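You operate a simulated robot arm through the tools that you are given. There is no shell and no other tool. Be economical: measure what you need, move in short steps, check, and stop when the job is done.

The job below is to be done with a simulated robot arm. You get a single attempt, and the scene is never put back.

JOB
Give the Drain jar 2 drops of Balancer and stir until even.
Fine: stand the jar on the stir plate and leave it there, park the teal spout again and switch the plate off; the jar is not moved while the plate runs, no drop goes beside, the purple dropper and the other jars stay.

It is judged by the outcome, as a careful person would: the job done as asked, and still so three seconds after it is handed in. It fails if anything else is knocked over, pushed out of place, dropped, spilled or broken.

ROBOT AND FRAMES
A 6-joint arm with a two-finger parallel gripper, fixed in place. Base frame: the origin is at the foot of the arm, x ahead of it, y to its left, z up; the work surface is at about z = 786. Units: mm, rad, N and s.
With the tool pointing down near the work surface it reaches from about 260 to 680 mm from the base axis. Its first joint turns from -1.152 to 1.152 rad. Payload 2.9 kg.
The tool frame sits at the grasp point between the pads (the TCP): z along the fingers, y along the line on which they close. The tips reach 30 mm beyond it. The gripper opens to 110 mm. The fingers are 20 mm wide and 10 mm thick; the gripper's body (48 by 112 mm) begins 55 mm behind the TCP.
Orientation is that of the tool frame in the base frame, as a unit quaternion [w, x, y, z]. With the fingers straight down and closing along the base's y, the tool's x points along the base's -x, its y along +y and its z along -z.

CONTROLS
- The arm moves only by the tool move_arm. Its argument "steps" is one flat list of numbers, 7 for each row, row after row: the shift along the tool's x, y, z in mm, then the turn, a rotation vector about the tool's x, y, z in rad, then the opening, from 0 (shut) to 1 (fully open). In form: [x, y, z, rx, ry, rz, fingers, x, y, z, rx, ry, rz, fingers, ...]. A call has 1 to 20 rows; each row is the pose to reach, as a shift and turn from the pose commanded when the call began, along the tool's axes at that moment. Rows are played at 5 a second. More than 50 mm and 0.15 rad between two rows, or a gripper value outside its range, and nothing of the call is played. Where a pose cannot be reached the arm comes as near as it can. A force on the tool above 70 N (or 10 N above the force at the start of the call, whichever is more), or a blocked arm, ends the call early, and 0.2 s more pass. The fingers move at their own pace (about 108 mm/s each) and stop on an object; they squeeze with about 30 N. The grip force told is the motor's: it shows also when the fingers shut on nothing. Time passes only in rows, and 0.2 s behind the last, so rows that repeat a pose let the fingers close. The reply holds the time, the measured pose of the TCP, the force on the tool along the base axes, the opening and the grip force, in the units named above and with some noise.
- Cameras (640 x 400 px; columns grow to the right, rows downward): "scene" is fixed at [96.4, 455.6, 1382.7]; the picture's right is [-0.51, -0.86, 0.00], its down [-0.49, 0.29, -0.82] and it looks along [0.70, -0.42, -0.57] (base axes); focal length 237 px, centre (320, 200). "wrist" rides on the gripper at [72, 17, -103] in the tool frame; the picture's right is [-0.23, 0.97, 0.00], its down [-0.76, -0.18, -0.62] and it looks along [-0.61, -0.14, 0.78] (tool axes); focal length 222 px, centre (320, 200). There is no depth. A picture from a camera that has moved, and an enlarged one, comes with that camera's place and axes in the base frame and with its lens.
- get_image(camera): a new picture of that camera. The clock stands still meanwhile.
- zoom(camera, box): a new picture of the part [left, top, right, bottom] of that camera's present view, enlarged. The clock stands still meanwhile.
- sign_off(): hands the job in; it is judged then, once.

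Work in short steps. Places have to be worked out from the pictures, the camera data and where the tool is seen: move nearer, look again, correct. Check each grasp and each placing, and mend what went wrong. You have 120 turns and 76 pictures in all, those below and enlarged ones among them. Open the gripper and draw the arm clear of the work before you hand the job in, unless the task says otherwise; then end with one line.

The tools are called as a command line: name --argument value ..., lists and objects as JSON in quotes. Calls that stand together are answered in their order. move_arm: Moves the arm, as the interface text tells. Its arguments: {"type":"object","properties":{"steps":{"type":"array","items":{"type":"number"}}},"required":["steps"]} The other tools are called the same way: get_image (camera) takes a picture; zoom (camera, box) takes an enlarged picture of a part of a camera's view; sign_off () hands the job in.

At the start:

```text
time: 0.0
position: [384.2, 141.0, 1255.8]
ee_rot: [0.0, 0.0, 1.0, -0.001]
ft_force: [0.1, -0.3, -0.4]
finger_gap: 110.2
grip_force: 0.0
```

scene: 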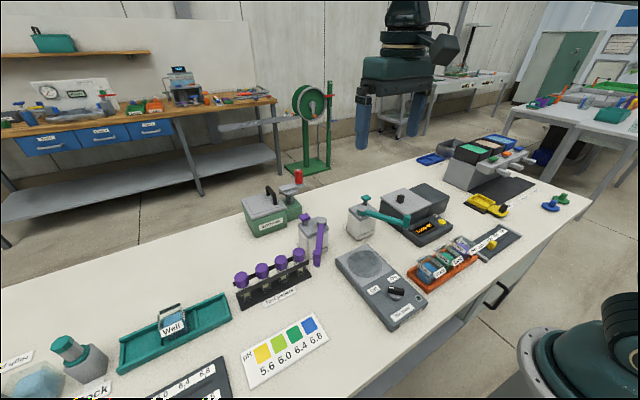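
wrist: 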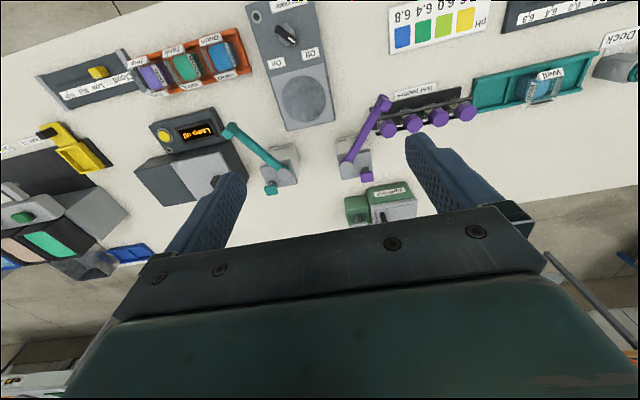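

The scene shows a stir plate (gray, with Off/On knob), an orange rack with three jars, a teal and a purple swivelling dropper. I zoom in to read labels and shapes.

zoom --camera "scene" --box '[320, 170, 540, 335]'

zoom --camera "wrist" --box '[20, 0, 340, 200]'

zoom --camera "scene" --box '[220, 160, 420, 310]'

```text
2.42 times, centred on (430, 252) of scene
camera zoom: at [96.4, 455.6, 1382.7], right [-0.51, -0.86, 0.0], down [-0.49, 0.29, -0.82], along [0.7, -0.42, -0.57], focal length 575 px, centre (53, 73)
```

zoom: 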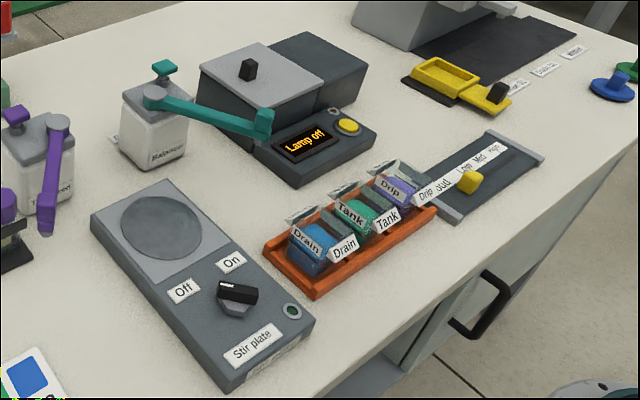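

```text
2.00 times, centred on (180, 100) of wrist
camera zoom: at [312.6, 156.9, 1358.8], right [0.23, 0.97, 0.0], down [0.76, -0.18, 0.62], along [0.61, -0.14, -0.78], focal length 444 px, centre (600, 400)
```

zoom: 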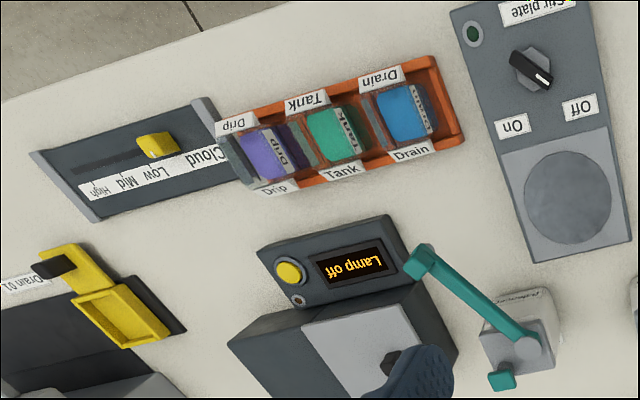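

```text
2.67 times, centred on (320, 235) of scene
camera zoom: at [96.4, 455.6, 1382.7], right [-0.51, -0.86, 0.0], down [-0.49, 0.29, -0.82], along [0.7, -0.42, -0.57], focal length 633 px, centre (320, 107)
```

zoom: 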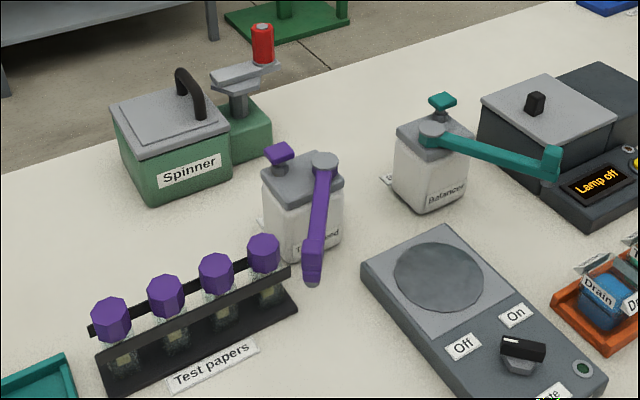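

Rough estimates: stir disc (438,92), knob (315,90), Drain jar (319,-49), teal spout tip (452,-82), its pivot (588,-2). I move above the jars at a safe height for a closer look.

move_arm --steps '[7, -23, 32, 0, 0, 0, 1, 14, -46, 64, 0, 0, 0, 1, 21, -69, 96, 0, 0, 0, 1, 28, -92, 128, 0, 0, 0, 1, 35, -115, 160, 0, 0, 0, 1, 42, -138, 192, 0, 0, 0, 1, 50, -161, 224, 0, 0, 0, 1, 59, -186, 256, 0, 0, 0, 1, 59, -186, 256, 0, 0, 0, 1]'

get_image --camera "wrist"

get_image --camera "scene"

```text
time: 2.0
position: [324.6, -46.6, 1000.1]
ee_rot: [0.0, -0.001, 1.0, 0.001]
ft_force: [0.2, 0.4, -0.8]
finger_gap: 110.1
grip_force: 0.0
```

```text
70 pictures are left
camera wrist: at [253.3, -30.1, 1104.2], right [0.23, 0.97, 0.0], down [0.76, -0.18, 0.62], along [0.61, -0.14, -0.78], focal length 222 px, centre (320, 200)
```

wrist: 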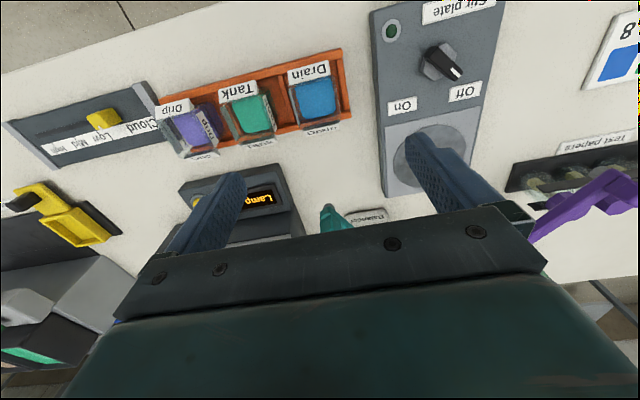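

```text
69 pictures are left
```

scene: 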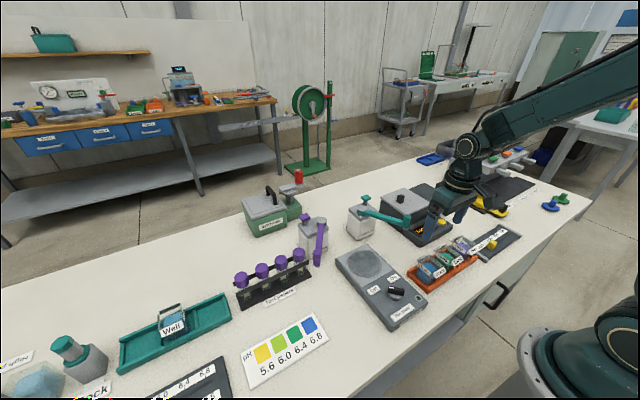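

zoom --camera "wrist" --box '[140, 30, 380, 180]'

zoom --camera "scene" --box '[400, 225, 496, 285]'

```text
2.67 times, centred on (260, 105) of wrist
camera zoom: at [253.3, -30.1, 1104.2], right [0.23, 0.97, 0.0], down [0.76, -0.18, 0.62], along [0.61, -0.14, -0.78], focal length 592 px, centre (480, 453)
```

zoom: 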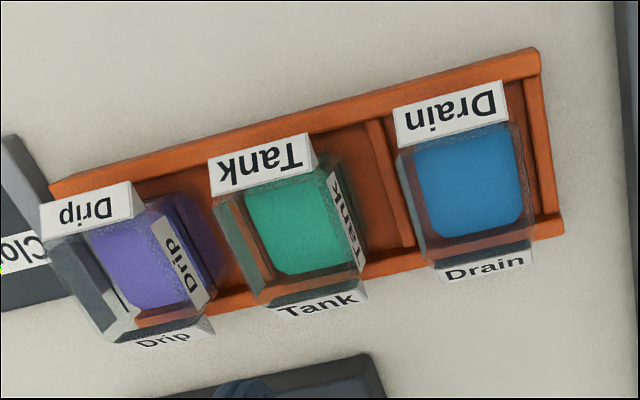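

```text
6.67 times, centred on (448, 255) of scene
camera zoom: at [96.4, 455.6, 1382.7], right [-0.51, -0.86, 0.0], down [-0.49, 0.29, -0.82], along [0.7, -0.42, -0.57], focal length 1582 px, centre (-533, -167)
```

zoom: 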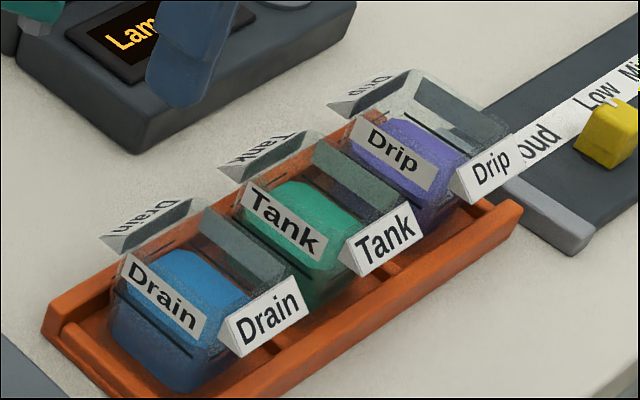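

The Drain jar is an open glass jar about 45 mm wide, centre ≈(323,-52), rim z≈838, gap to Tank ≈36 mm. I line up, narrow the fingers and descend to just above the rim to check.

move_arm --steps '[2, -5, 30, 0, 0, 0, 0.65, 2, -5, 60, 0, 0, 0, 0.65, 2, -5, 90, 0, 0, 0, 0.65, 2, -5, 115, 0, 0, 0, 0.65, 2, -5, 115, 0, 0, 0, 0.65]'

get_image --camera "wrist"

zoom --camera "scene" --box '[380, 200, 508, 280]'

```text
time: 3.2
position: [323.4, -50.1, 883.5]
ee_rot: [0.0, 0.0, 1.0, 0.0]
ft_force: [0.5, -0.8, 0.5]
finger_gap: 71.7
grip_force: 0.0
```

```text
66 pictures are left
camera wrist: at [251.4, -34.2, 987.9], right [0.23, 0.97, 0.0], down [0.76, -0.18, 0.62], along [0.61, -0.14, -0.78], focal length 222 px, centre (320, 200)
```

wrist: 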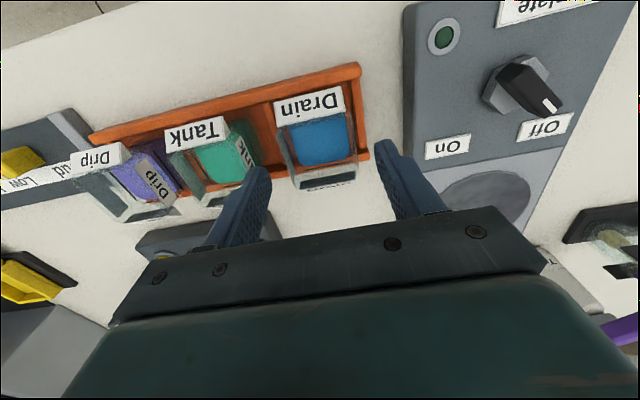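

```text
5.00 times, centred on (444, 240) of scene
camera zoom: at [96.4, 455.6, 1382.7], right [-0.51, -0.86, 0.0], down [-0.49, 0.29, -0.82], along [0.7, -0.42, -0.57], focal length 1186 px, centre (-300, 0)
```

zoom: 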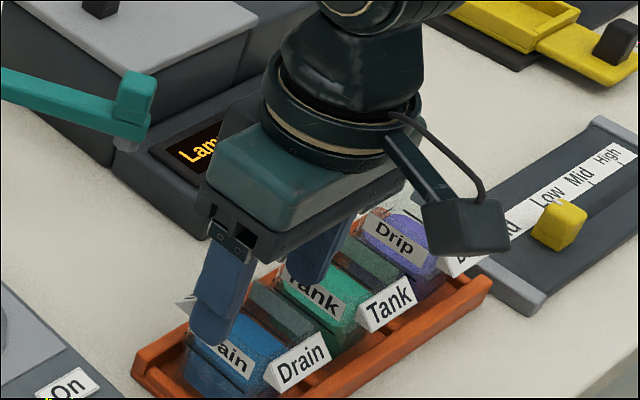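

The rim recomputes to the same place (centre (323,-52)). I lower so the tips sit about 26 mm below the rim, and look before closing.

move_arm --steps '[0, -1.5, 10, 0, 0, 0, 0.57, 0, -1.5, 20, 0, 0, 0, 0.57, 0, -1.5, 30, 0, 0, 0, 0.57, 0, -1.5, 40, 0, 0, 0, 0.57, 0, -1.5, 42, 0, 0, 0, 0.57]'

zoom --camera "scene" --box '[380, 200, 508, 280]'

get_image --camera "wrist"

```text
time: 4.4
position: [322.6, -51.2, 843.1]
ee_rot: [-0.001, 0.0, 1.0, 0.0]
ft_force: [-0.6, -0.9, -0.8]
finger_gap: 63.0
grip_force: 0.1
```

```text
5.00 times, centred on (444, 240) of scene
camera zoom: at [96.4, 455.6, 1382.7], right [-0.51, -0.86, 0.0], down [-0.49, 0.29, -0.82], along [0.7, -0.42, -0.57], focal length 1186 px, centre (-300, 0)
```

zoom: 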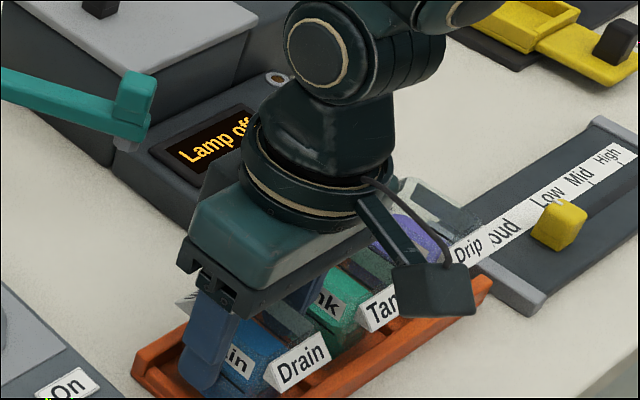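

```text
63 pictures are left
camera wrist: at [251.5, -35.2, 945.9], right [0.23, 0.97, 0.0], down [0.76, -0.18, 0.62], along [0.61, -0.14, -0.78], focal length 222 px, centre (320, 200)
```

wrist: 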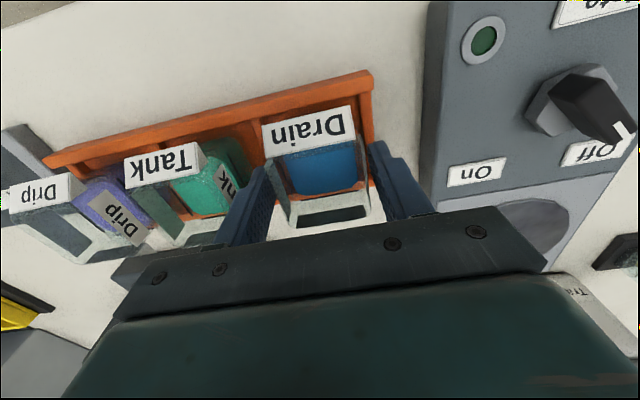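

Fingers straddle the jar evenly. I close on it and check the gap.

move_arm --steps '[0, 0, 2, 0, 0, 0, 0.5, 0, 0, 2, 0, 0, 0, 0.45, 0, 0, 2, 0, 0, 0, 0.4, 0, 0, 2, 0, 0, 0, 0.3, 0, 0, 2, 0, 0, 0, 0.3]'

```text
time: 5.6
position: [323.5, -51.6, 841.0]
ee_rot: [0.0, -0.001, 1.0, 0.0]
ft_force: [0.0, 0.5, 0.3]
finger_gap: 49.3
grip_force: 30.1
```

Gripped at 49 mm with 30 N. I lift straight up slowly and look.

move_arm --steps '[0, 0, -5, 0, 0, 0, 0.3, 0, 0, -15, 0, 0, 0, 0.3, 0, 0, -30, 0, 0, 0, 0.3, 0, 0, -45, 0, 0, 0, 0.3, 0, 0, -60, 0, 0, 0, 0.3, 0, 0, -75, 0, 0, 0, 0.3, 0, 0, -82, 0, 0, 0, 0.3, 0, 0, -85, 0, 0, 0, 0.3]'

get_image --camera "scene"

get_image --camera "wrist"

```text
time: 7.4
position: [323.7, -52.2, 924.6]
ee_rot: [0.0, 0.0, 1.0, 0.0]
ft_force: [-0.1, -0.4, -1.7]
finger_gap: 49.2
grip_force: 29.5
```

```text
62 pictures are left
```

scene: 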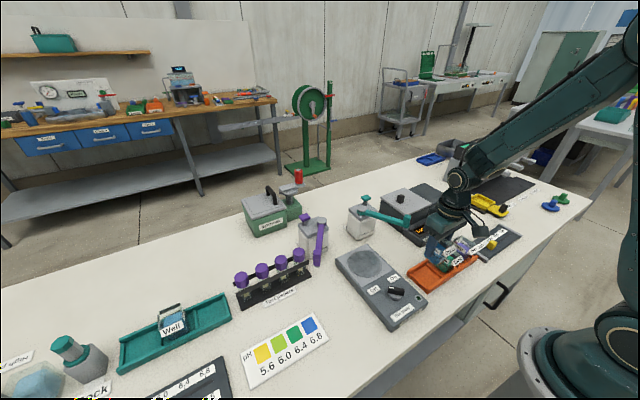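

```text
61 pictures are left
camera wrist: at [251.2, -35.3, 1028.4], right [0.23, 0.97, 0.0], down [0.76, -0.18, 0.62], along [0.61, -0.14, -0.78], focal length 222 px, centre (320, 200)
```

wrist: 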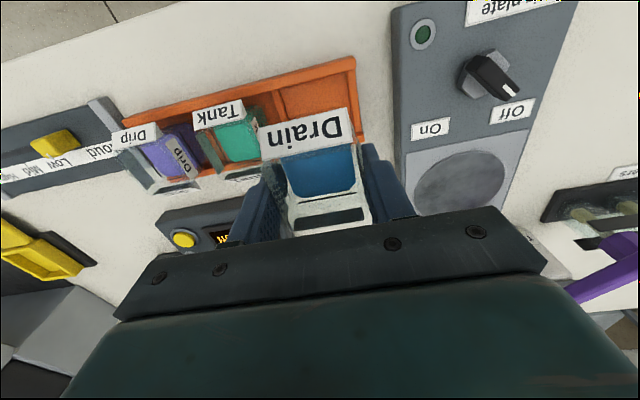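

The jar is held level and the rack is undisturbed. I carry it over at the same height to the disc at about (441,93).

move_arm --steps '[-5, 7, 0, 0, 0, 0, 0.3, -20, 25, 0, 0, 0, 0, 0.3, -40, 50, 0, 0, 0, 0, 0.3, -60, 75, 0, 0, 0, 0, 0.3, -80, 100, 0, 0, 0, 0, 0.3, -100, 124, 0, 0, 0, 0, 0.3, -112, 139, 0, 0, 0, 0, 0.3, -117, 145, 0, 0, 0, 0, 0.3, -117, 145, 0, 0, 0, 0, 0.3]'

zoom --camera "scene" --box '[290, 180, 450, 280]'

get_image --camera "wrist"

```text
time: 9.4
position: [438.9, 93.9, 926.2]
ee_rot: [0.001, -0.001, 1.0, 0.0]
ft_force: [-0.5, 0.7, -0.3]
finger_gap: 49.3
grip_force: 30.5
```

```text
4.00 times, centred on (370, 230) of scene
camera zoom: at [96.4, 455.6, 1382.7], right [-0.51, -0.86, 0.0], down [-0.49, 0.29, -0.82], along [0.7, -0.42, -0.57], focal length 949 px, centre (120, 80)
```

zoom: 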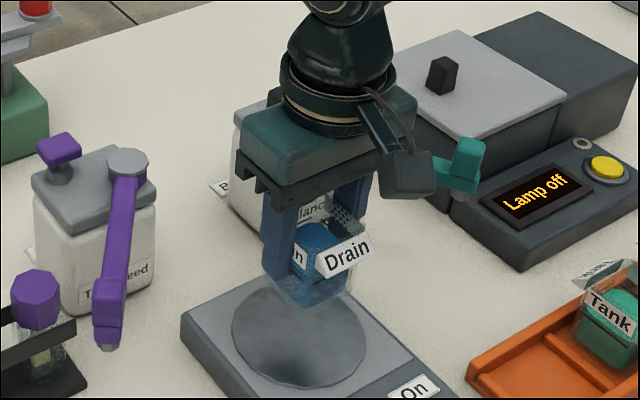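

```text
59 pictures are left
camera wrist: at [367.3, 109.6, 1029.5], right [0.23, 0.97, 0.0], down [0.76, -0.18, 0.62], along [0.61, -0.14, -0.78], focal length 222 px, centre (320, 200)
```

wrist: 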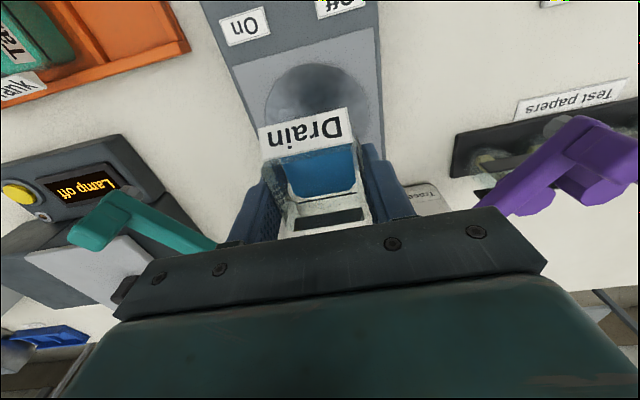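

The disc looks centred at about (441,87). I shift a little and lower to hover ~10 mm above the plate, then compare.

move_arm --steps '[-1, -3, 12, 0, 0, 0, 0.3, -2, -6, 24, 0, 0, 0, 0.3, -2, -6, 36, 0, 0, 0, 0.3, -2, -6, 48, 0, 0, 0, 0.3, -2, -6, 56, 0, 0, 0, 0.3, -2, -6, 56, 0, 0, 0, 0.3]'

zoom --camera "scene" --box '[306, 210, 434, 290]'

zoom --camera "wrist" --box '[200, 60, 440, 210]'

```text
time: 10.8
position: [440.7, 88.0, 869.6]
ee_rot: [0.0, 0.0, 1.0, 0.0]
ft_force: [-0.1, 0.7, -2.1]
finger_gap: 49.1
grip_force: 30.0
```

```text
5.00 times, centred on (370, 250) of scene
camera zoom: at [96.4, 455.6, 1382.7], right [-0.51, -0.86, 0.0], down [-0.49, 0.29, -0.82], along [0.7, -0.42, -0.57], focal length 1186 px, centre (70, -50)
```

zoom: 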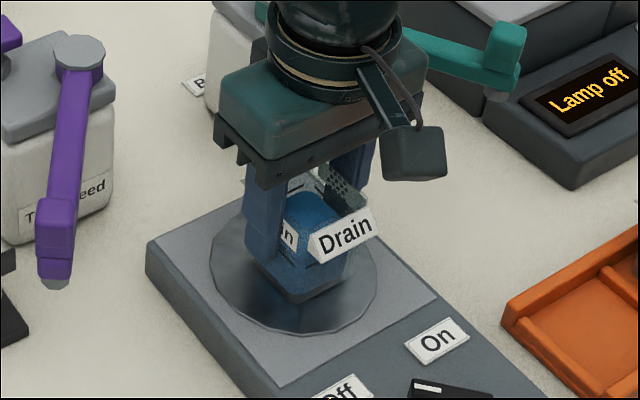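

```text
2.67 times, centred on (320, 135) of wrist
camera zoom: at [369.6, 103.4, 972.4], right [0.23, 0.97, 0.0], down [0.76, -0.18, 0.62], along [0.61, -0.14, -0.78], focal length 592 px, centre (320, 373)
```

zoom: 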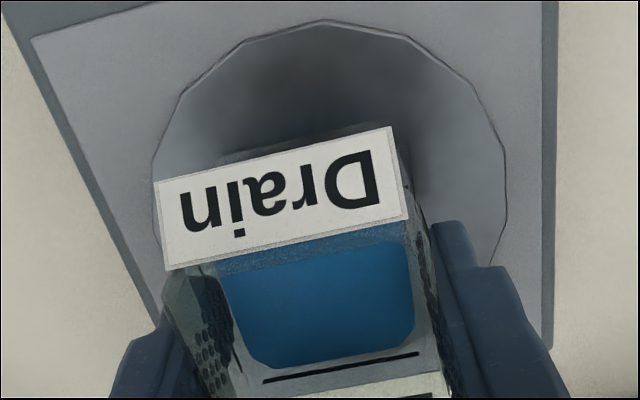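

Circle fit gives disc centre ≈(444,88), radius ~52. I move 3 mm forward and lower gently, watching force.

move_arm --steps '[-3, 0, 3, 0, 0, 0, 0.3, -3, 0, 6, 0, 0, 0, 0.3, -3, 0, 8, 0, 0, 0, 0.3]'

zoom --camera "scene" --box '[338, 220, 402, 260]'

```text
time: 11.6
position: [445.8, 87.3, 862.8]
ee_rot: [0.002, 0.0, 1.0, 0.002]
ft_force: [0.8, -1.2, 28.4]
finger_gap: 49.7
grip_force: 29.7
```

```text
10.00 times, centred on (370, 240) of scene
camera zoom: at [96.0, 455.5, 1382.7], right [-0.51, -0.86, 0.0], down [-0.49, 0.29, -0.82], along [0.7, -0.42, -0.57], focal length 2372 px, centre (-180, -200)
```

zoom: 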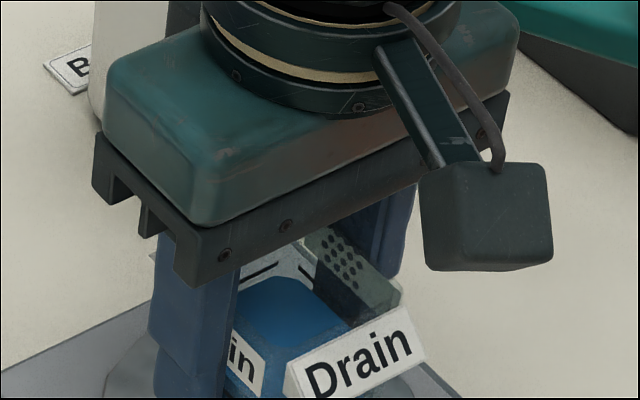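

It is in contact (28 N down). I ease up 1 mm and release the fingers.

move_arm --steps '[0, 0, -1, 0, 0, 0, 0.3, 0, 0, -1, 0, 0, 0, 0.47, 0, 0, -1, 0, 0, 0, 0.52, 0, 0, -1, 0, 0, 0, 0.58, 0, 0, -1, 0, 0, 0, 0.58]'

zoom --camera "scene" --box '[322, 220, 418, 280]'

```text
time: 12.8
position: [445.4, 87.3, 861.9]
ee_rot: [0.0, 0.0, 1.0, 0.0]
ft_force: [-0.2, -0.2, -0.3]
finger_gap: 63.7
grip_force: 0.1
```

```text
6.67 times, centred on (370, 250) of scene
camera zoom: at [96.4, 455.6, 1382.7], right [-0.51, -0.86, 0.0], down [-0.49, 0.29, -0.82], along [0.7, -0.42, -0.57], focal length 1582 px, centre (-13, -133)
```

zoom: 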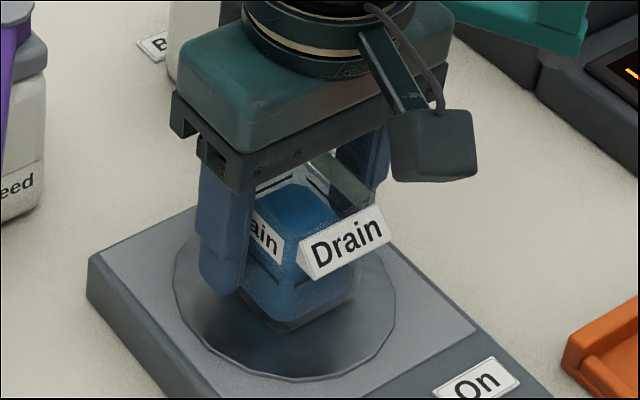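

Released. I rise straight up and look at how the jar stands on the disc.

move_arm --steps '[0, 0, -15, 0, 0, 0, 0.58, 0, 0, -40, 0, 0, 0, 0.58, 0, 0, -70, 0, 0, 0, 0.58, 0, 0, -100, 0, 0, 0, 0.58, 0, 0, -130, 0, 0, 0, 0.58, 0, 0, -160, 0, 0, 0, 1, 0, 0, -160, 0, 0, 0, 1]'

get_image --camera "wrist"

zoom --camera "scene" --box '[290, 180, 450, 280]'

```text
time: 14.4
position: [443.3, 87.8, 1022.1]
ee_rot: [0.0, 0.001, 1.0, 0.0]
ft_force: [-0.4, -0.4, -0.2]
finger_gap: 110.3
grip_force: 0.1
```

```text
54 pictures are left
camera wrist: at [371.8, 103.8, 1126.2], right [0.23, 0.97, 0.0], down [0.76, -0.18, 0.62], along [0.61, -0.14, -0.78], focal length 222 px, centre (320, 200)
```

wrist: 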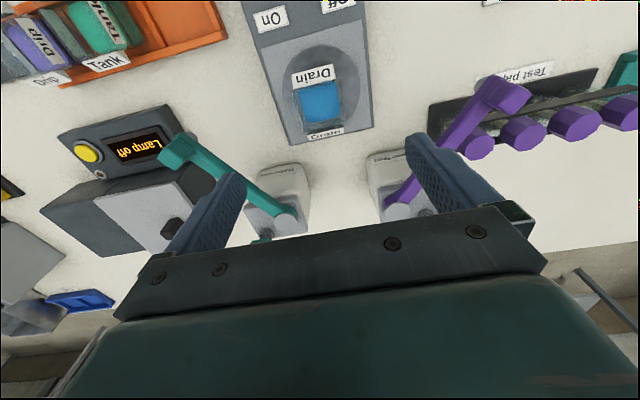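

```text
4.00 times, centred on (370, 230) of scene
camera zoom: at [96.4, 455.6, 1382.7], right [-0.51, -0.86, 0.0], down [-0.49, 0.29, -0.82], along [0.7, -0.42, -0.57], focal length 949 px, centre (120, 80)
```

zoom: 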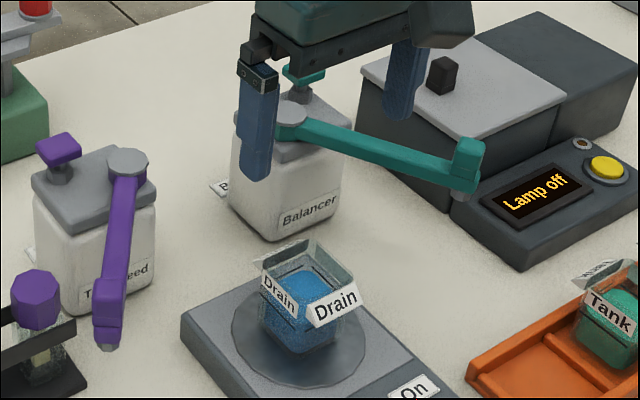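

The jar stands well on the disc, inside its circle. Next I move over the Balancer (staying at z≈1022, clear) for accurate spout and plunger positions.

move_arm --steps '[-12, -19, 0, 0, 0, 0, 1, -24, -38, 0, 0, 0, 0, 1, -36, -57, 0, 0, 0, 0, 1, -48, -76, 0, 0, 0, 0, 1, -60, -95, 0, 0, 0, 0, 1, -73, -113, 0, 0, 0, 0, 1, -73, -113, 0, 0, 0, 0, 1]'

get_image --camera "wrist"

```text
time: 16.0
position: [517.6, -24.6, 1023.0]
ee_rot: [0.0, -0.001, 1.0, -0.001]
ft_force: [-0.8, 0.1, 0.0]
finger_gap: 110.3
grip_force: 0.0
```

```text
52 pictures are left
camera wrist: at [446.1, -8.7, 1126.0], right [0.23, 0.97, 0.0], down [0.76, -0.18, 0.62], along [0.61, -0.14, -0.78], focal length 222 px, centre (320, 200)
```

wrist: 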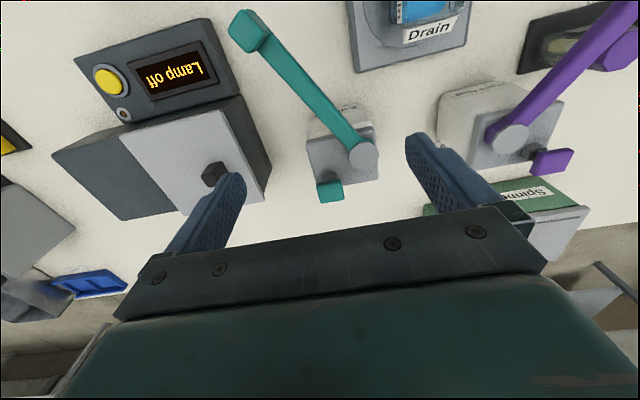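

Triangulated: pivot ≈(565,10,910), spout tip ≈(439,-56), top z≈932, nozzle ≈885; swinging ~60° brings it right over the jar (rim ~859). I align the fingers across the spout arm at radius 110 and come down to just above it.

move_arm --steps '[12, -4, 0, 0, 0, -0.12, 0.32, 25, -8, 0, 0, 0, -0.24, 0.32, 38, -12, 0, 0, 0, -0.36, 0.32, 50, -16, 0, 0, 0, -0.48, 0.32, 50, -16, 25, 0, 0, -0.48, 0.32, 50, -16, 45, 0, 0, -0.48, 0.32, 50, -16, 45, 0, 0, -0.48, 0.32]'

get_image --camera "wrist"

zoom --camera "scene" --box '[330, 170, 458, 250]'

```text
time: 17.6
position: [468.7, -40.9, 976.2]
ee_rot: [0.0, -0.238, 0.971, 0.0]
ft_force: [1.2, 0.4, 0.3]
finger_gap: 35.3
grip_force: 0.1
```

```text
51 pictures are left
camera wrist: at [397.5, -60.4, 1079.5], right [-0.25, 0.97, 0.0], down [0.76, 0.19, 0.62], along [0.6, 0.16, -0.78], focal length 222 px, centre (320, 200)
```

wrist: 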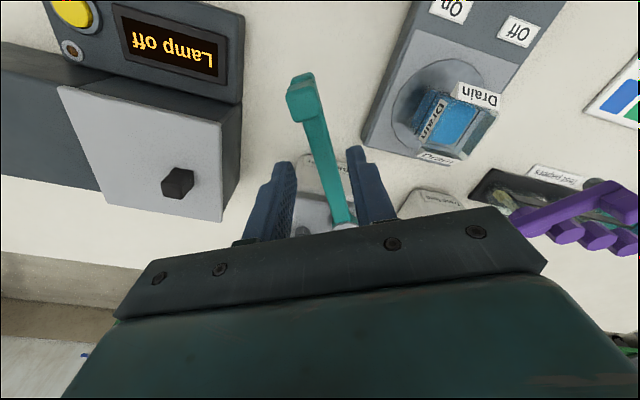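

```text
5.00 times, centred on (394, 210) of scene
camera zoom: at [96.4, 455.6, 1382.7], right [-0.51, -0.86, 0.0], down [-0.49, 0.29, -0.82], along [0.7, -0.42, -0.57], focal length 1186 px, centre (-50, 150)
```

zoom: 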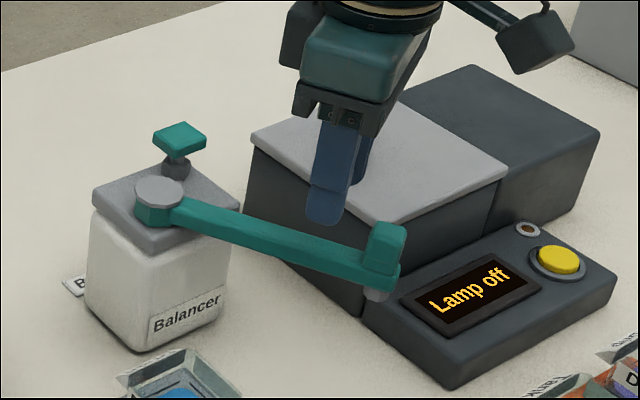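

The arm sits centred between the fingers. I lower to straddle it (tips ≈897) and check.

move_arm --steps '[0, 0, 15, 0, 0, 0, 0.32, 0, 0, 30, 0, 0, 0, 0.32, 0, 0, 40, 0, 0, 0, 0.32, 0, 0, 49, 0, 0, 0, 0.32, 0, 0, 49, 0, 0, 0, 0.32]'

zoom --camera "wrist" --box '[200, 50, 440, 200]'

zoom --camera "scene" --box '[330, 170, 458, 250]'

```text
time: 18.8
position: [469.3, -41.7, 927.6]
ee_rot: [0.0, -0.237, 0.971, 0.001]
ft_force: [-1.2, -0.3, 0.7]
finger_gap: 35.1
grip_force: 0.0
```

```text
2.67 times, centred on (320, 125) of wrist
camera zoom: at [398.0, -61.3, 1031.4], right [-0.25, 0.97, 0.0], down [0.76, 0.19, 0.62], along [0.6, 0.16, -0.78], focal length 592 px, centre (320, 400)
```

zoom: 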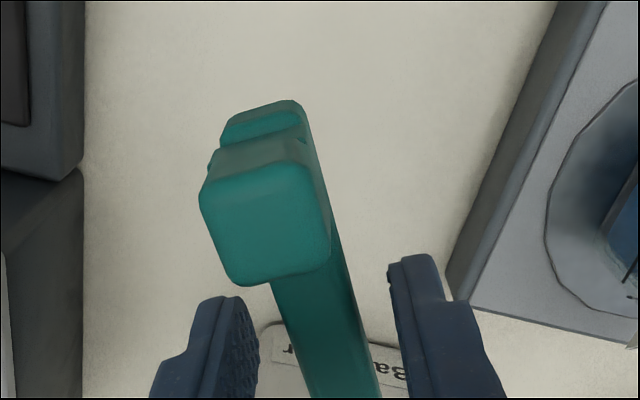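

```text
5.00 times, centred on (394, 210) of scene
camera zoom: at [96.4, 455.6, 1382.7], right [-0.51, -0.86, 0.0], down [-0.49, 0.29, -0.82], along [0.7, -0.42, -0.57], focal length 1186 px, centre (-50, 150)
```

zoom: 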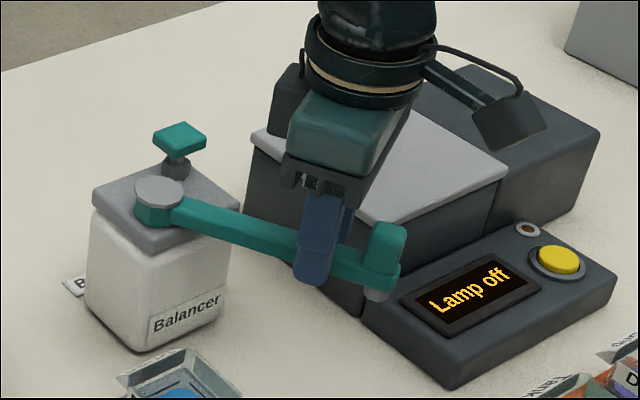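

The spout arm is straddled cleanly. I narrow the gap slightly and swing the first half (0.5 rad) along the arc about the pivot.

move_arm --steps '[0, 0, 0, 0, 0, 0, 0.27, -0.55, 10.9, 0, 0, 0, 0.1, 0.27, -2.2, 21.7, 0, 0, 0, 0.2, 0.27, -4.9, 32.2, 0, 0, 0, 0.3, 0.27, -8.6, 42.4, 0, 0, 0, 0.4, 0.27, -13.3, 52.3, 0, 0, 0, 0.5, 0.27, -13.3, 52.3, 0, 0, 0, 0.5, 0.27]'

zoom --camera "wrist" --box '[200, 50, 440, 200]'

zoom --camera "scene" --box '[330, 170, 458, 250]'

```text
time: 20.4
position: [456.2, 11.5, 929.3]
ee_rot: [0.0, 0.011, 1.0, 0.0]
ft_force: [-0.6, -0.2, -0.1]
finger_gap: 29.9
grip_force: 0.0
```

```text
2.67 times, centred on (320, 125) of wrist
camera zoom: at [385.2, 29.5, 1032.7], right [0.25, 0.97, 0.0], down [0.76, -0.19, 0.62], along [0.6, -0.15, -0.78], focal length 592 px, centre (320, 400)
```

zoom: 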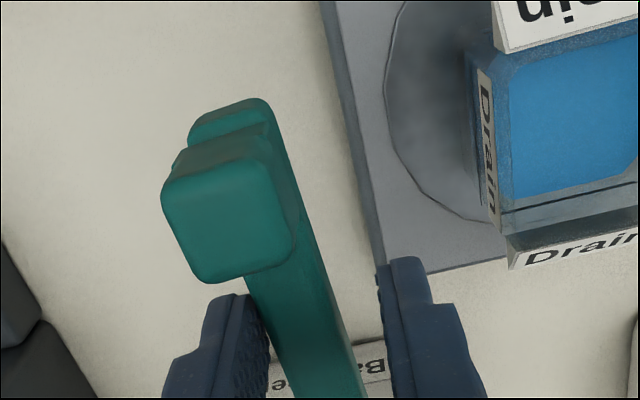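

```text
5.00 times, centred on (394, 210) of scene
camera zoom: at [96.4, 455.6, 1382.7], right [-0.51, -0.86, 0.0], down [-0.49, 0.29, -0.82], along [0.7, -0.42, -0.57], focal length 1186 px, centre (-50, 150)
```

zoom: 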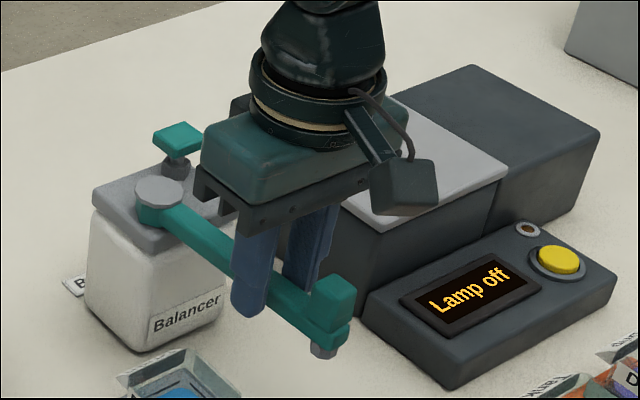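

The swing works. I continue 0.55 rad toward the jar and check alignment.

move_arm --steps '[-0.55, 10.9, 0, 0, 0, 0.1, 0.27, -2.2, 21.7, 0, 0, 0, 0.2, 0.27, -4.9, 32.2, 0, 0, 0, 0.3, 0.27, -8.6, 42.4, 0, 0, 0, 0.4, 0.27, -13.3, 52.3, 0, 0, 0, 0.5, 0.27, -16.1, 57, 0, 0, 0, 0.55, 0.27, -16.1, 57, 0, 0, 0, 0.55, 0.27]'

zoom --camera "wrist" --box '[200, 50, 440, 200]'

zoom --camera "scene" --box '[322, 190, 418, 250]'

```text
time: 22.0
position: [473.4, 68.3, 928.6]
ee_rot: [0.0, 0.281, 0.96, 0.001]
ft_force: [0.9, 0.3, 0.7]
finger_gap: 29.9
grip_force: 0.1
```

```text
2.67 times, centred on (320, 125) of wrist
camera zoom: at [422.6, 120.5, 1032.3], right [0.72, 0.7, 0.0], down [0.55, -0.56, 0.62], along [0.43, -0.45, -0.78], focal length 592 px, centre (320, 400)
```

zoom: 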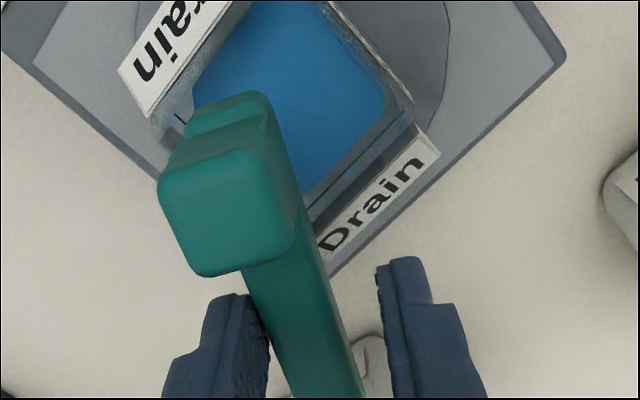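

```text
6.67 times, centred on (370, 220) of scene
camera zoom: at [96.4, 455.6, 1382.7], right [-0.51, -0.86, 0.0], down [-0.49, 0.29, -0.82], along [0.7, -0.42, -0.57], focal length 1582 px, centre (-13, 67)
```

zoom: 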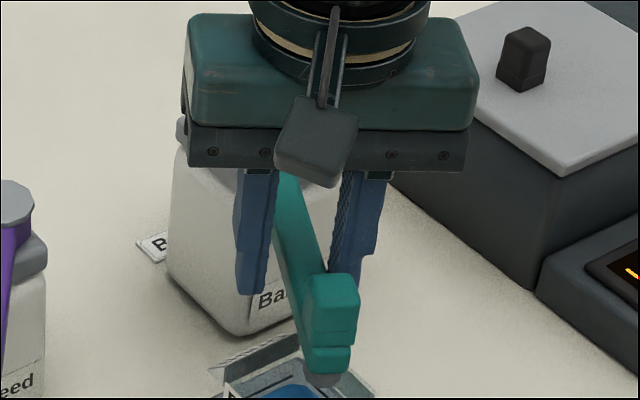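

The spout tip is near (440,82), about 6 mm short of the jar centre. I swing 0.055 rad more and look.

move_arm --steps '[-0.1, 3, 0, 0, 0, 0.03, 0.27, -0.2, 6, 0, 0, 0, 0.055, 0.27, -0.2, 6, 0, 0, 0, 0.055, 0.27]'

zoom --camera "scene" --box '[322, 200, 418, 260]'

get_image --camera "wrist"

```text
time: 22.8
position: [476.6, 71.8, 929.8]
ee_rot: [0.0, 0.308, 0.951, 0.0]
ft_force: [0.9, -0.1, 0.5]
finger_gap: 29.6
grip_force: 0.1
```

```text
6.67 times, centred on (370, 230) of scene
camera zoom: at [96.4, 455.6, 1382.7], right [-0.51, -0.86, 0.0], down [-0.49, 0.29, -0.82], along [0.7, -0.42, -0.57], focal length 1582 px, centre (-13, 0)
```

zoom: 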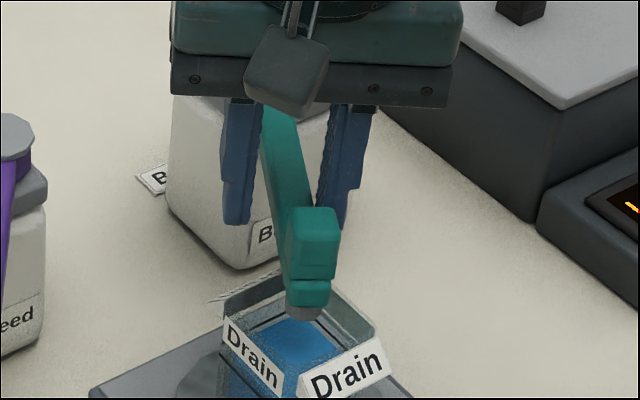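

```text
42 pictures are left
camera wrist: at [429.0, 127.9, 1032.6], right [0.75, 0.66, 0.0], down [0.51, -0.59, 0.62], along [0.41, -0.47, -0.78], focal length 222 px, centre (320, 200)
```

wrist: 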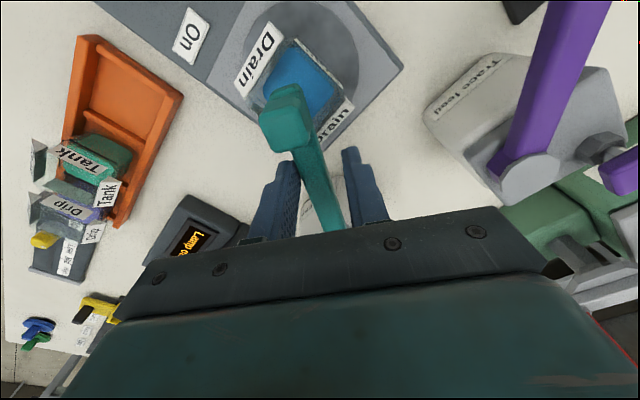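

The nozzle hangs centred over the jar opening. I open slightly, rise clear of the spout, then travel above the teal plunger at ≈(597,-31,918) with fingers closed and yaw neutral.

move_arm --steps '[0, 0, 0, 0, 0, 0, 0.36, 0, 0, 0, 0, 0, 0, 0.36, 0, 0, -25, 0, 0, 0, 0.36, 0, 0, -50, 0, 0, 0, 0.36, 0, 0, -75, 0, 0, 0, 0.36, -32, -2.6, -75, 0, 0, -0.125, 0.1, -64, -5.2, -75, 0, 0, -0.25, 0, -96, -7.8, -75, 0, 0, -0.375, 0, -128, -10.3, -75, 0, 0, -0.5, 0, -157.8, -12.7, -75, 0, 0, -0.626, 0, -157.8, -12.7, -75, 0, 0, -0.626, 0]'

get_image --camera "wrist"

zoom --camera "scene" --box '[306, 170, 434, 250]'

```text
time: 25.2
position: [597.4, -30.1, 1003.1]
ee_rot: [-0.001, -0.001, 1.0, 0.0]
ft_force: [0.0, 0.2, -0.1]
finger_gap: 0.0
grip_force: 30.8
```

```text
41 pictures are left
camera wrist: at [526.1, -13.4, 1107.2], right [0.22, 0.97, 0.0], down [0.76, -0.18, 0.62], along [0.61, -0.14, -0.78], focal length 222 px, centre (320, 200)
```

wrist: 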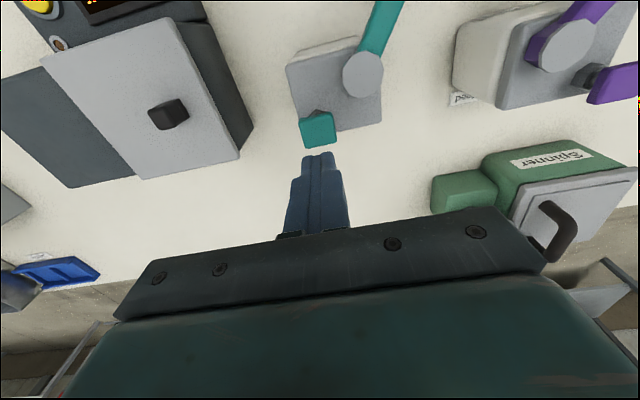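

```text
5.00 times, centred on (370, 210) of scene
camera zoom: at [96.4, 455.6, 1382.7], right [-0.51, -0.86, 0.0], down [-0.49, 0.29, -0.82], along [0.7, -0.42, -0.57], focal length 1186 px, centre (70, 150)
```

zoom: 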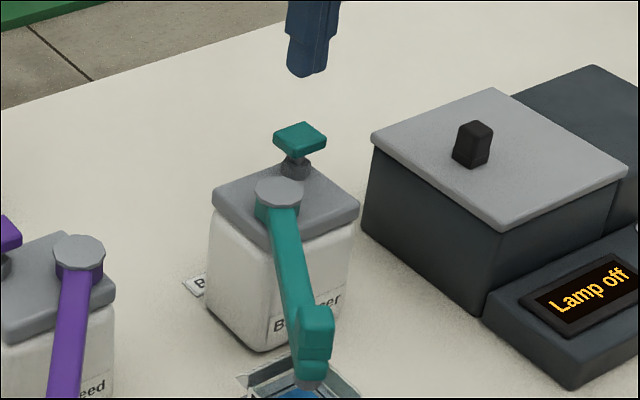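

The plunger re-measures at (598,-31,918), right below the fingers. I lower to ~4 mm above it.

move_arm --steps '[0, -1, 20, 0, 0, 0, 0, 0, -1, 40, 0, 0, 0, 0, 0, -1, 49, 0, 0, 0, 0, 0, -1, 49, 0, 0, 0, 0]'

zoom --camera "scene" --box '[322, 180, 402, 230]'

```text
time: 26.2
position: [597.3, -30.5, 953.3]
ee_rot: [0.0, 0.0, 1.0, 0.0]
ft_force: [-0.5, 0.3, -0.4]
finger_gap: 0.0
grip_force: 30.5
```

```text
8.00 times, centred on (362, 205) of scene
camera zoom: at [96.4, 455.6, 1382.7], right [-0.51, -0.86, 0.0], down [-0.49, 0.29, -0.82], along [0.7, -0.42, -0.57], focal length 1898 px, centre (-16, 160)
```

zoom: 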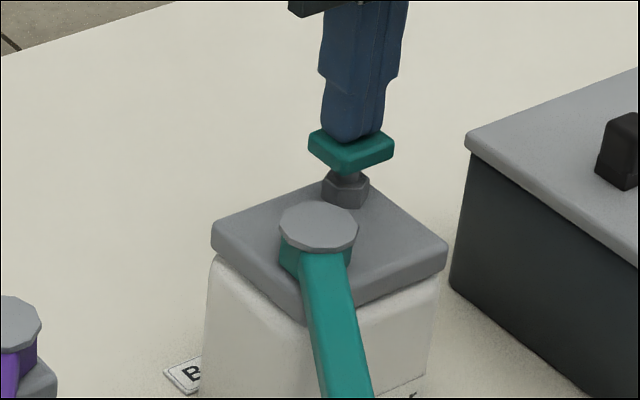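

Just above the plunger, well centred. I press down a few mm and read the force.

move_arm --steps '[0, 0, 2, 0, 0, 0, 0, 0, 0, 4, 0, 0, 0, 0, 0, 0, 6, 0, 0, 0, 0]'

zoom --camera "scene" --box '[322, 180, 402, 230]'

```text
time: 27.0
position: [597.5, -31.7, 949.1]
ee_rot: [0.0, -0.001, 1.0, 0.0]
ft_force: [0.7, 0.3, 2.3]
finger_gap: 0.0
grip_force: 29.8
```

```text
8.00 times, centred on (362, 205) of scene
camera zoom: at [96.4, 455.6, 1382.7], right [-0.51, -0.86, 0.0], down [-0.49, 0.29, -0.82], along [0.7, -0.42, -0.57], focal length 1898 px, centre (-16, 160)
```

zoom: 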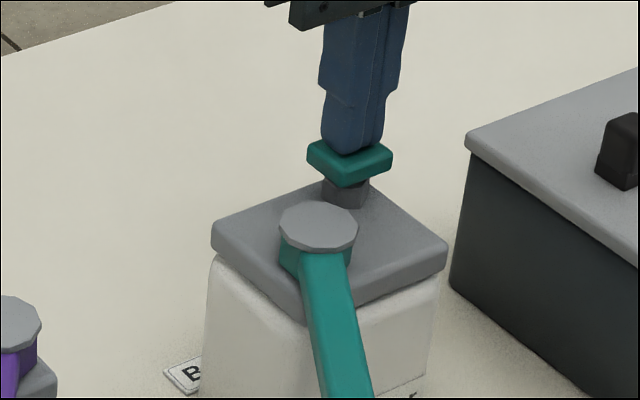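

The plunger yields (2.3 N, ~4-5 mm travel). I press 2 mm more to find the bottom.

move_arm --steps '[0, 0, 1, 0, 0, 0, 0, 0, 0, 2, 0, 0, 0, 0]'

zoom --camera "scene" --box '[322, 180, 434, 250]'

```text
time: 27.6
position: [598.1, -31.8, 947.3]
ee_rot: [0.0, -0.001, 1.0, 0.0]
ft_force: [0.6, -0.4, 2.4]
finger_gap: 0.0
grip_force: 30.1
```

```text
5.71 times, centred on (378, 215) of scene
camera zoom: at [96.4, 455.6, 1382.7], right [-0.51, -0.86, 0.0], down [-0.49, 0.29, -0.82], along [0.7, -0.42, -0.57], focal length 1356 px, centre (-11, 114)
```

zoom: 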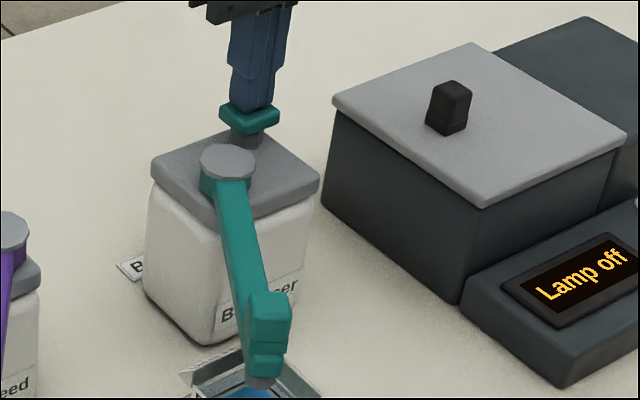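

Still soft at 2.4 N. Another 2 mm, looking for the stop and for liquid at the jar.

move_arm --steps '[0, 0, 1, 0, 0, 0, 0, 0, 0, 2, 0, 0, 0, 0]'

zoom --camera "scene" --box '[330, 190, 426, 250]'

```text
time: 28.2
position: [598.0, -31.5, 943.7]
ee_rot: [0.0, 0.0, 1.0, 0.0]
ft_force: [1.4, -1.7, 2.5]
finger_gap: 0.2
grip_force: 30.0
```

```text
6.67 times, centred on (378, 220) of scene
camera zoom: at [96.4, 455.6, 1382.7], right [-0.51, -0.86, 0.0], down [-0.49, 0.29, -0.82], along [0.7, -0.42, -0.57], focal length 1582 px, centre (-67, 67)
```

zoom: 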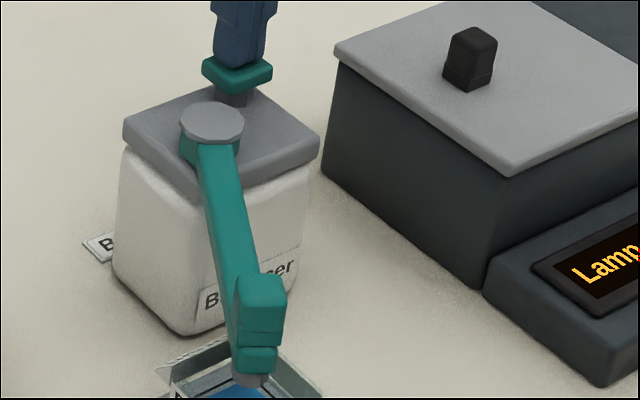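

Still moving with ~2.5 N. I go 2 mm further, checking force only.

move_arm --steps '[0, 0, 1, 0, 0, 0, 0, 0, 0, 2, 0, 0, 0, 0]'

```text
time: 28.8
position: [597.1, -31.4, 942.2]
ee_rot: [0.001, 0.0, 1.0, 0.001]
ft_force: [1.0, 0.5, 4.9]
finger_gap: 0.1
grip_force: 29.5
```

zoom --camera "scene" --box '[330, 195, 426, 255]'

```text
6.67 times, centred on (378, 225) of scene
camera zoom: at [96.4, 455.6, 1382.7], right [-0.51, -0.86, 0.0], down [-0.49, 0.29, -0.82], along [0.7, -0.42, -0.57], focal length 1582 px, centre (-67, 33)
```

zoom: 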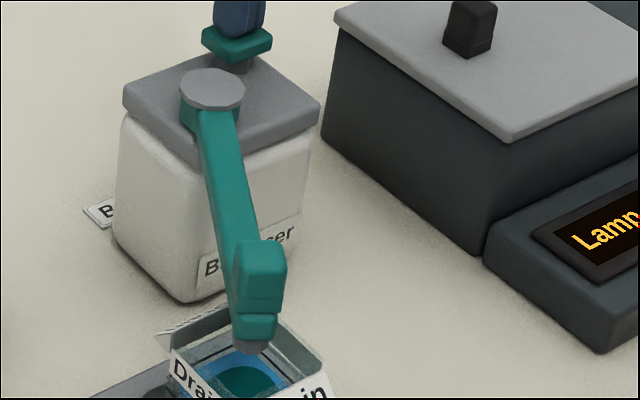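

A teal blot has appeared in the blue: one drop delivered. I lift fully off so the plunger returns.

move_arm --steps '[0, 0, -5, 0, 0, 0, 0, 0, 0, -10, 0, 0, 0, 0, 0, 0, -15, 0, 0, 0, 0, 0, 0, -15, 0, 0, 0, 0, 0, 0, -15, 0, 0, 0, 0]'

zoom --camera "scene" --box '[330, 180, 442, 250]'

```text
time: 30.0
position: [596.4, -31.8, 958.0]
ee_rot: [0.001, 0.0, 1.0, 0.0]
ft_force: [0.4, 0.2, 0.4]
finger_gap: 0.0
grip_force: 29.8
```

```text
5.71 times, centred on (386, 215) of scene
camera zoom: at [96.4, 455.6, 1382.7], right [-0.51, -0.86, 0.0], down [-0.49, 0.29, -0.82], along [0.7, -0.42, -0.57], focal length 1356 px, centre (-57, 114)
```

zoom: 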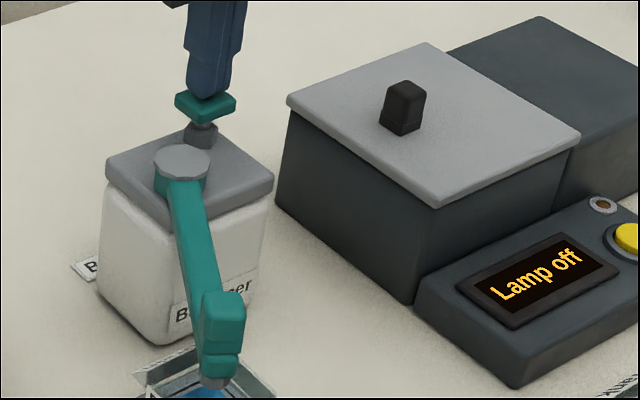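

The plunger is back up. I press a second time to the same depth, briefly, and lift again.

move_arm --steps '[0, 0, 4, 0, 0, 0, 0, 0, 0, 8, 0, 0, 0, 0, 0, 0, 12, 0, 0, 0, 0, 0, 0, 14, 0, 0, 0, 0, 0, 0, 15, 0, 0, 0, 0, 0, 0, 15, 0, 0, 0, 0]'

zoom --camera "scene" --box '[330, 205, 426, 265]'

```text
time: 31.4
position: [597.7, -30.8, 941.8]
ee_rot: [0.0, -0.001, 1.0, 0.0]
ft_force: [-0.8, -0.3, 5.5]
finger_gap: 0.1
grip_force: 29.9
```

```text
6.67 times, centred on (378, 235) of scene
camera zoom: at [96.3, 455.6, 1382.7], right [-0.51, -0.86, 0.0], down [-0.49, 0.29, -0.82], along [0.7, -0.42, -0.57], focal length 1582 px, centre (-67, -33)
```

zoom: 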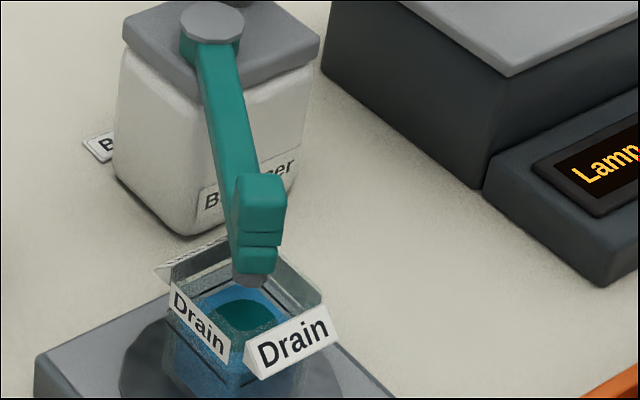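

Same depth and force (5.5 N) as the first. I lift clear of the plunger and look closely at the jar.

move_arm --steps '[0, 0, -5, 0, 0, 0, 0, 0, 0, -15, 0, 0, 0, 0, 0, 0, -35, 0, 0, 0, 0, 0, 0, -60, 0, 0, 0, 0, 0, 0, -60, 0, 0, 0, 0]'

zoom --camera "scene" --box '[340, 225, 396, 260]'

```text
time: 32.6
position: [597.1, -31.1, 1001.1]
ee_rot: [-0.001, -0.001, 1.0, 0.0]
ft_force: [-0.9, 0.5, 0.5]
finger_gap: 0.0
grip_force: 29.8
```

```text
11.43 times, centred on (368, 242) of scene
camera zoom: at [96.4, 455.6, 1382.7], right [-0.51, -0.86, 0.0], down [-0.49, 0.29, -0.82], along [0.7, -0.42, -0.57], focal length 2711 px, centre (-229, -286)
```

zoom: 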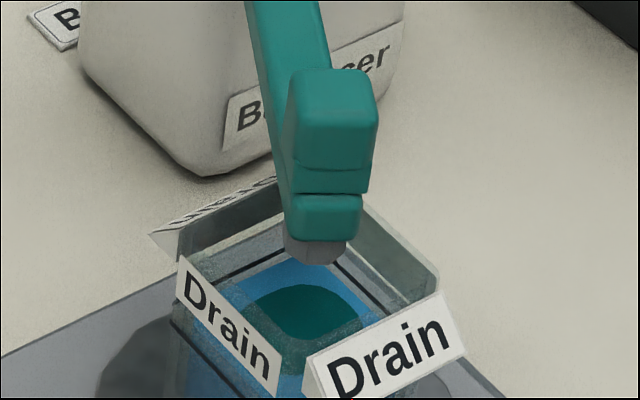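

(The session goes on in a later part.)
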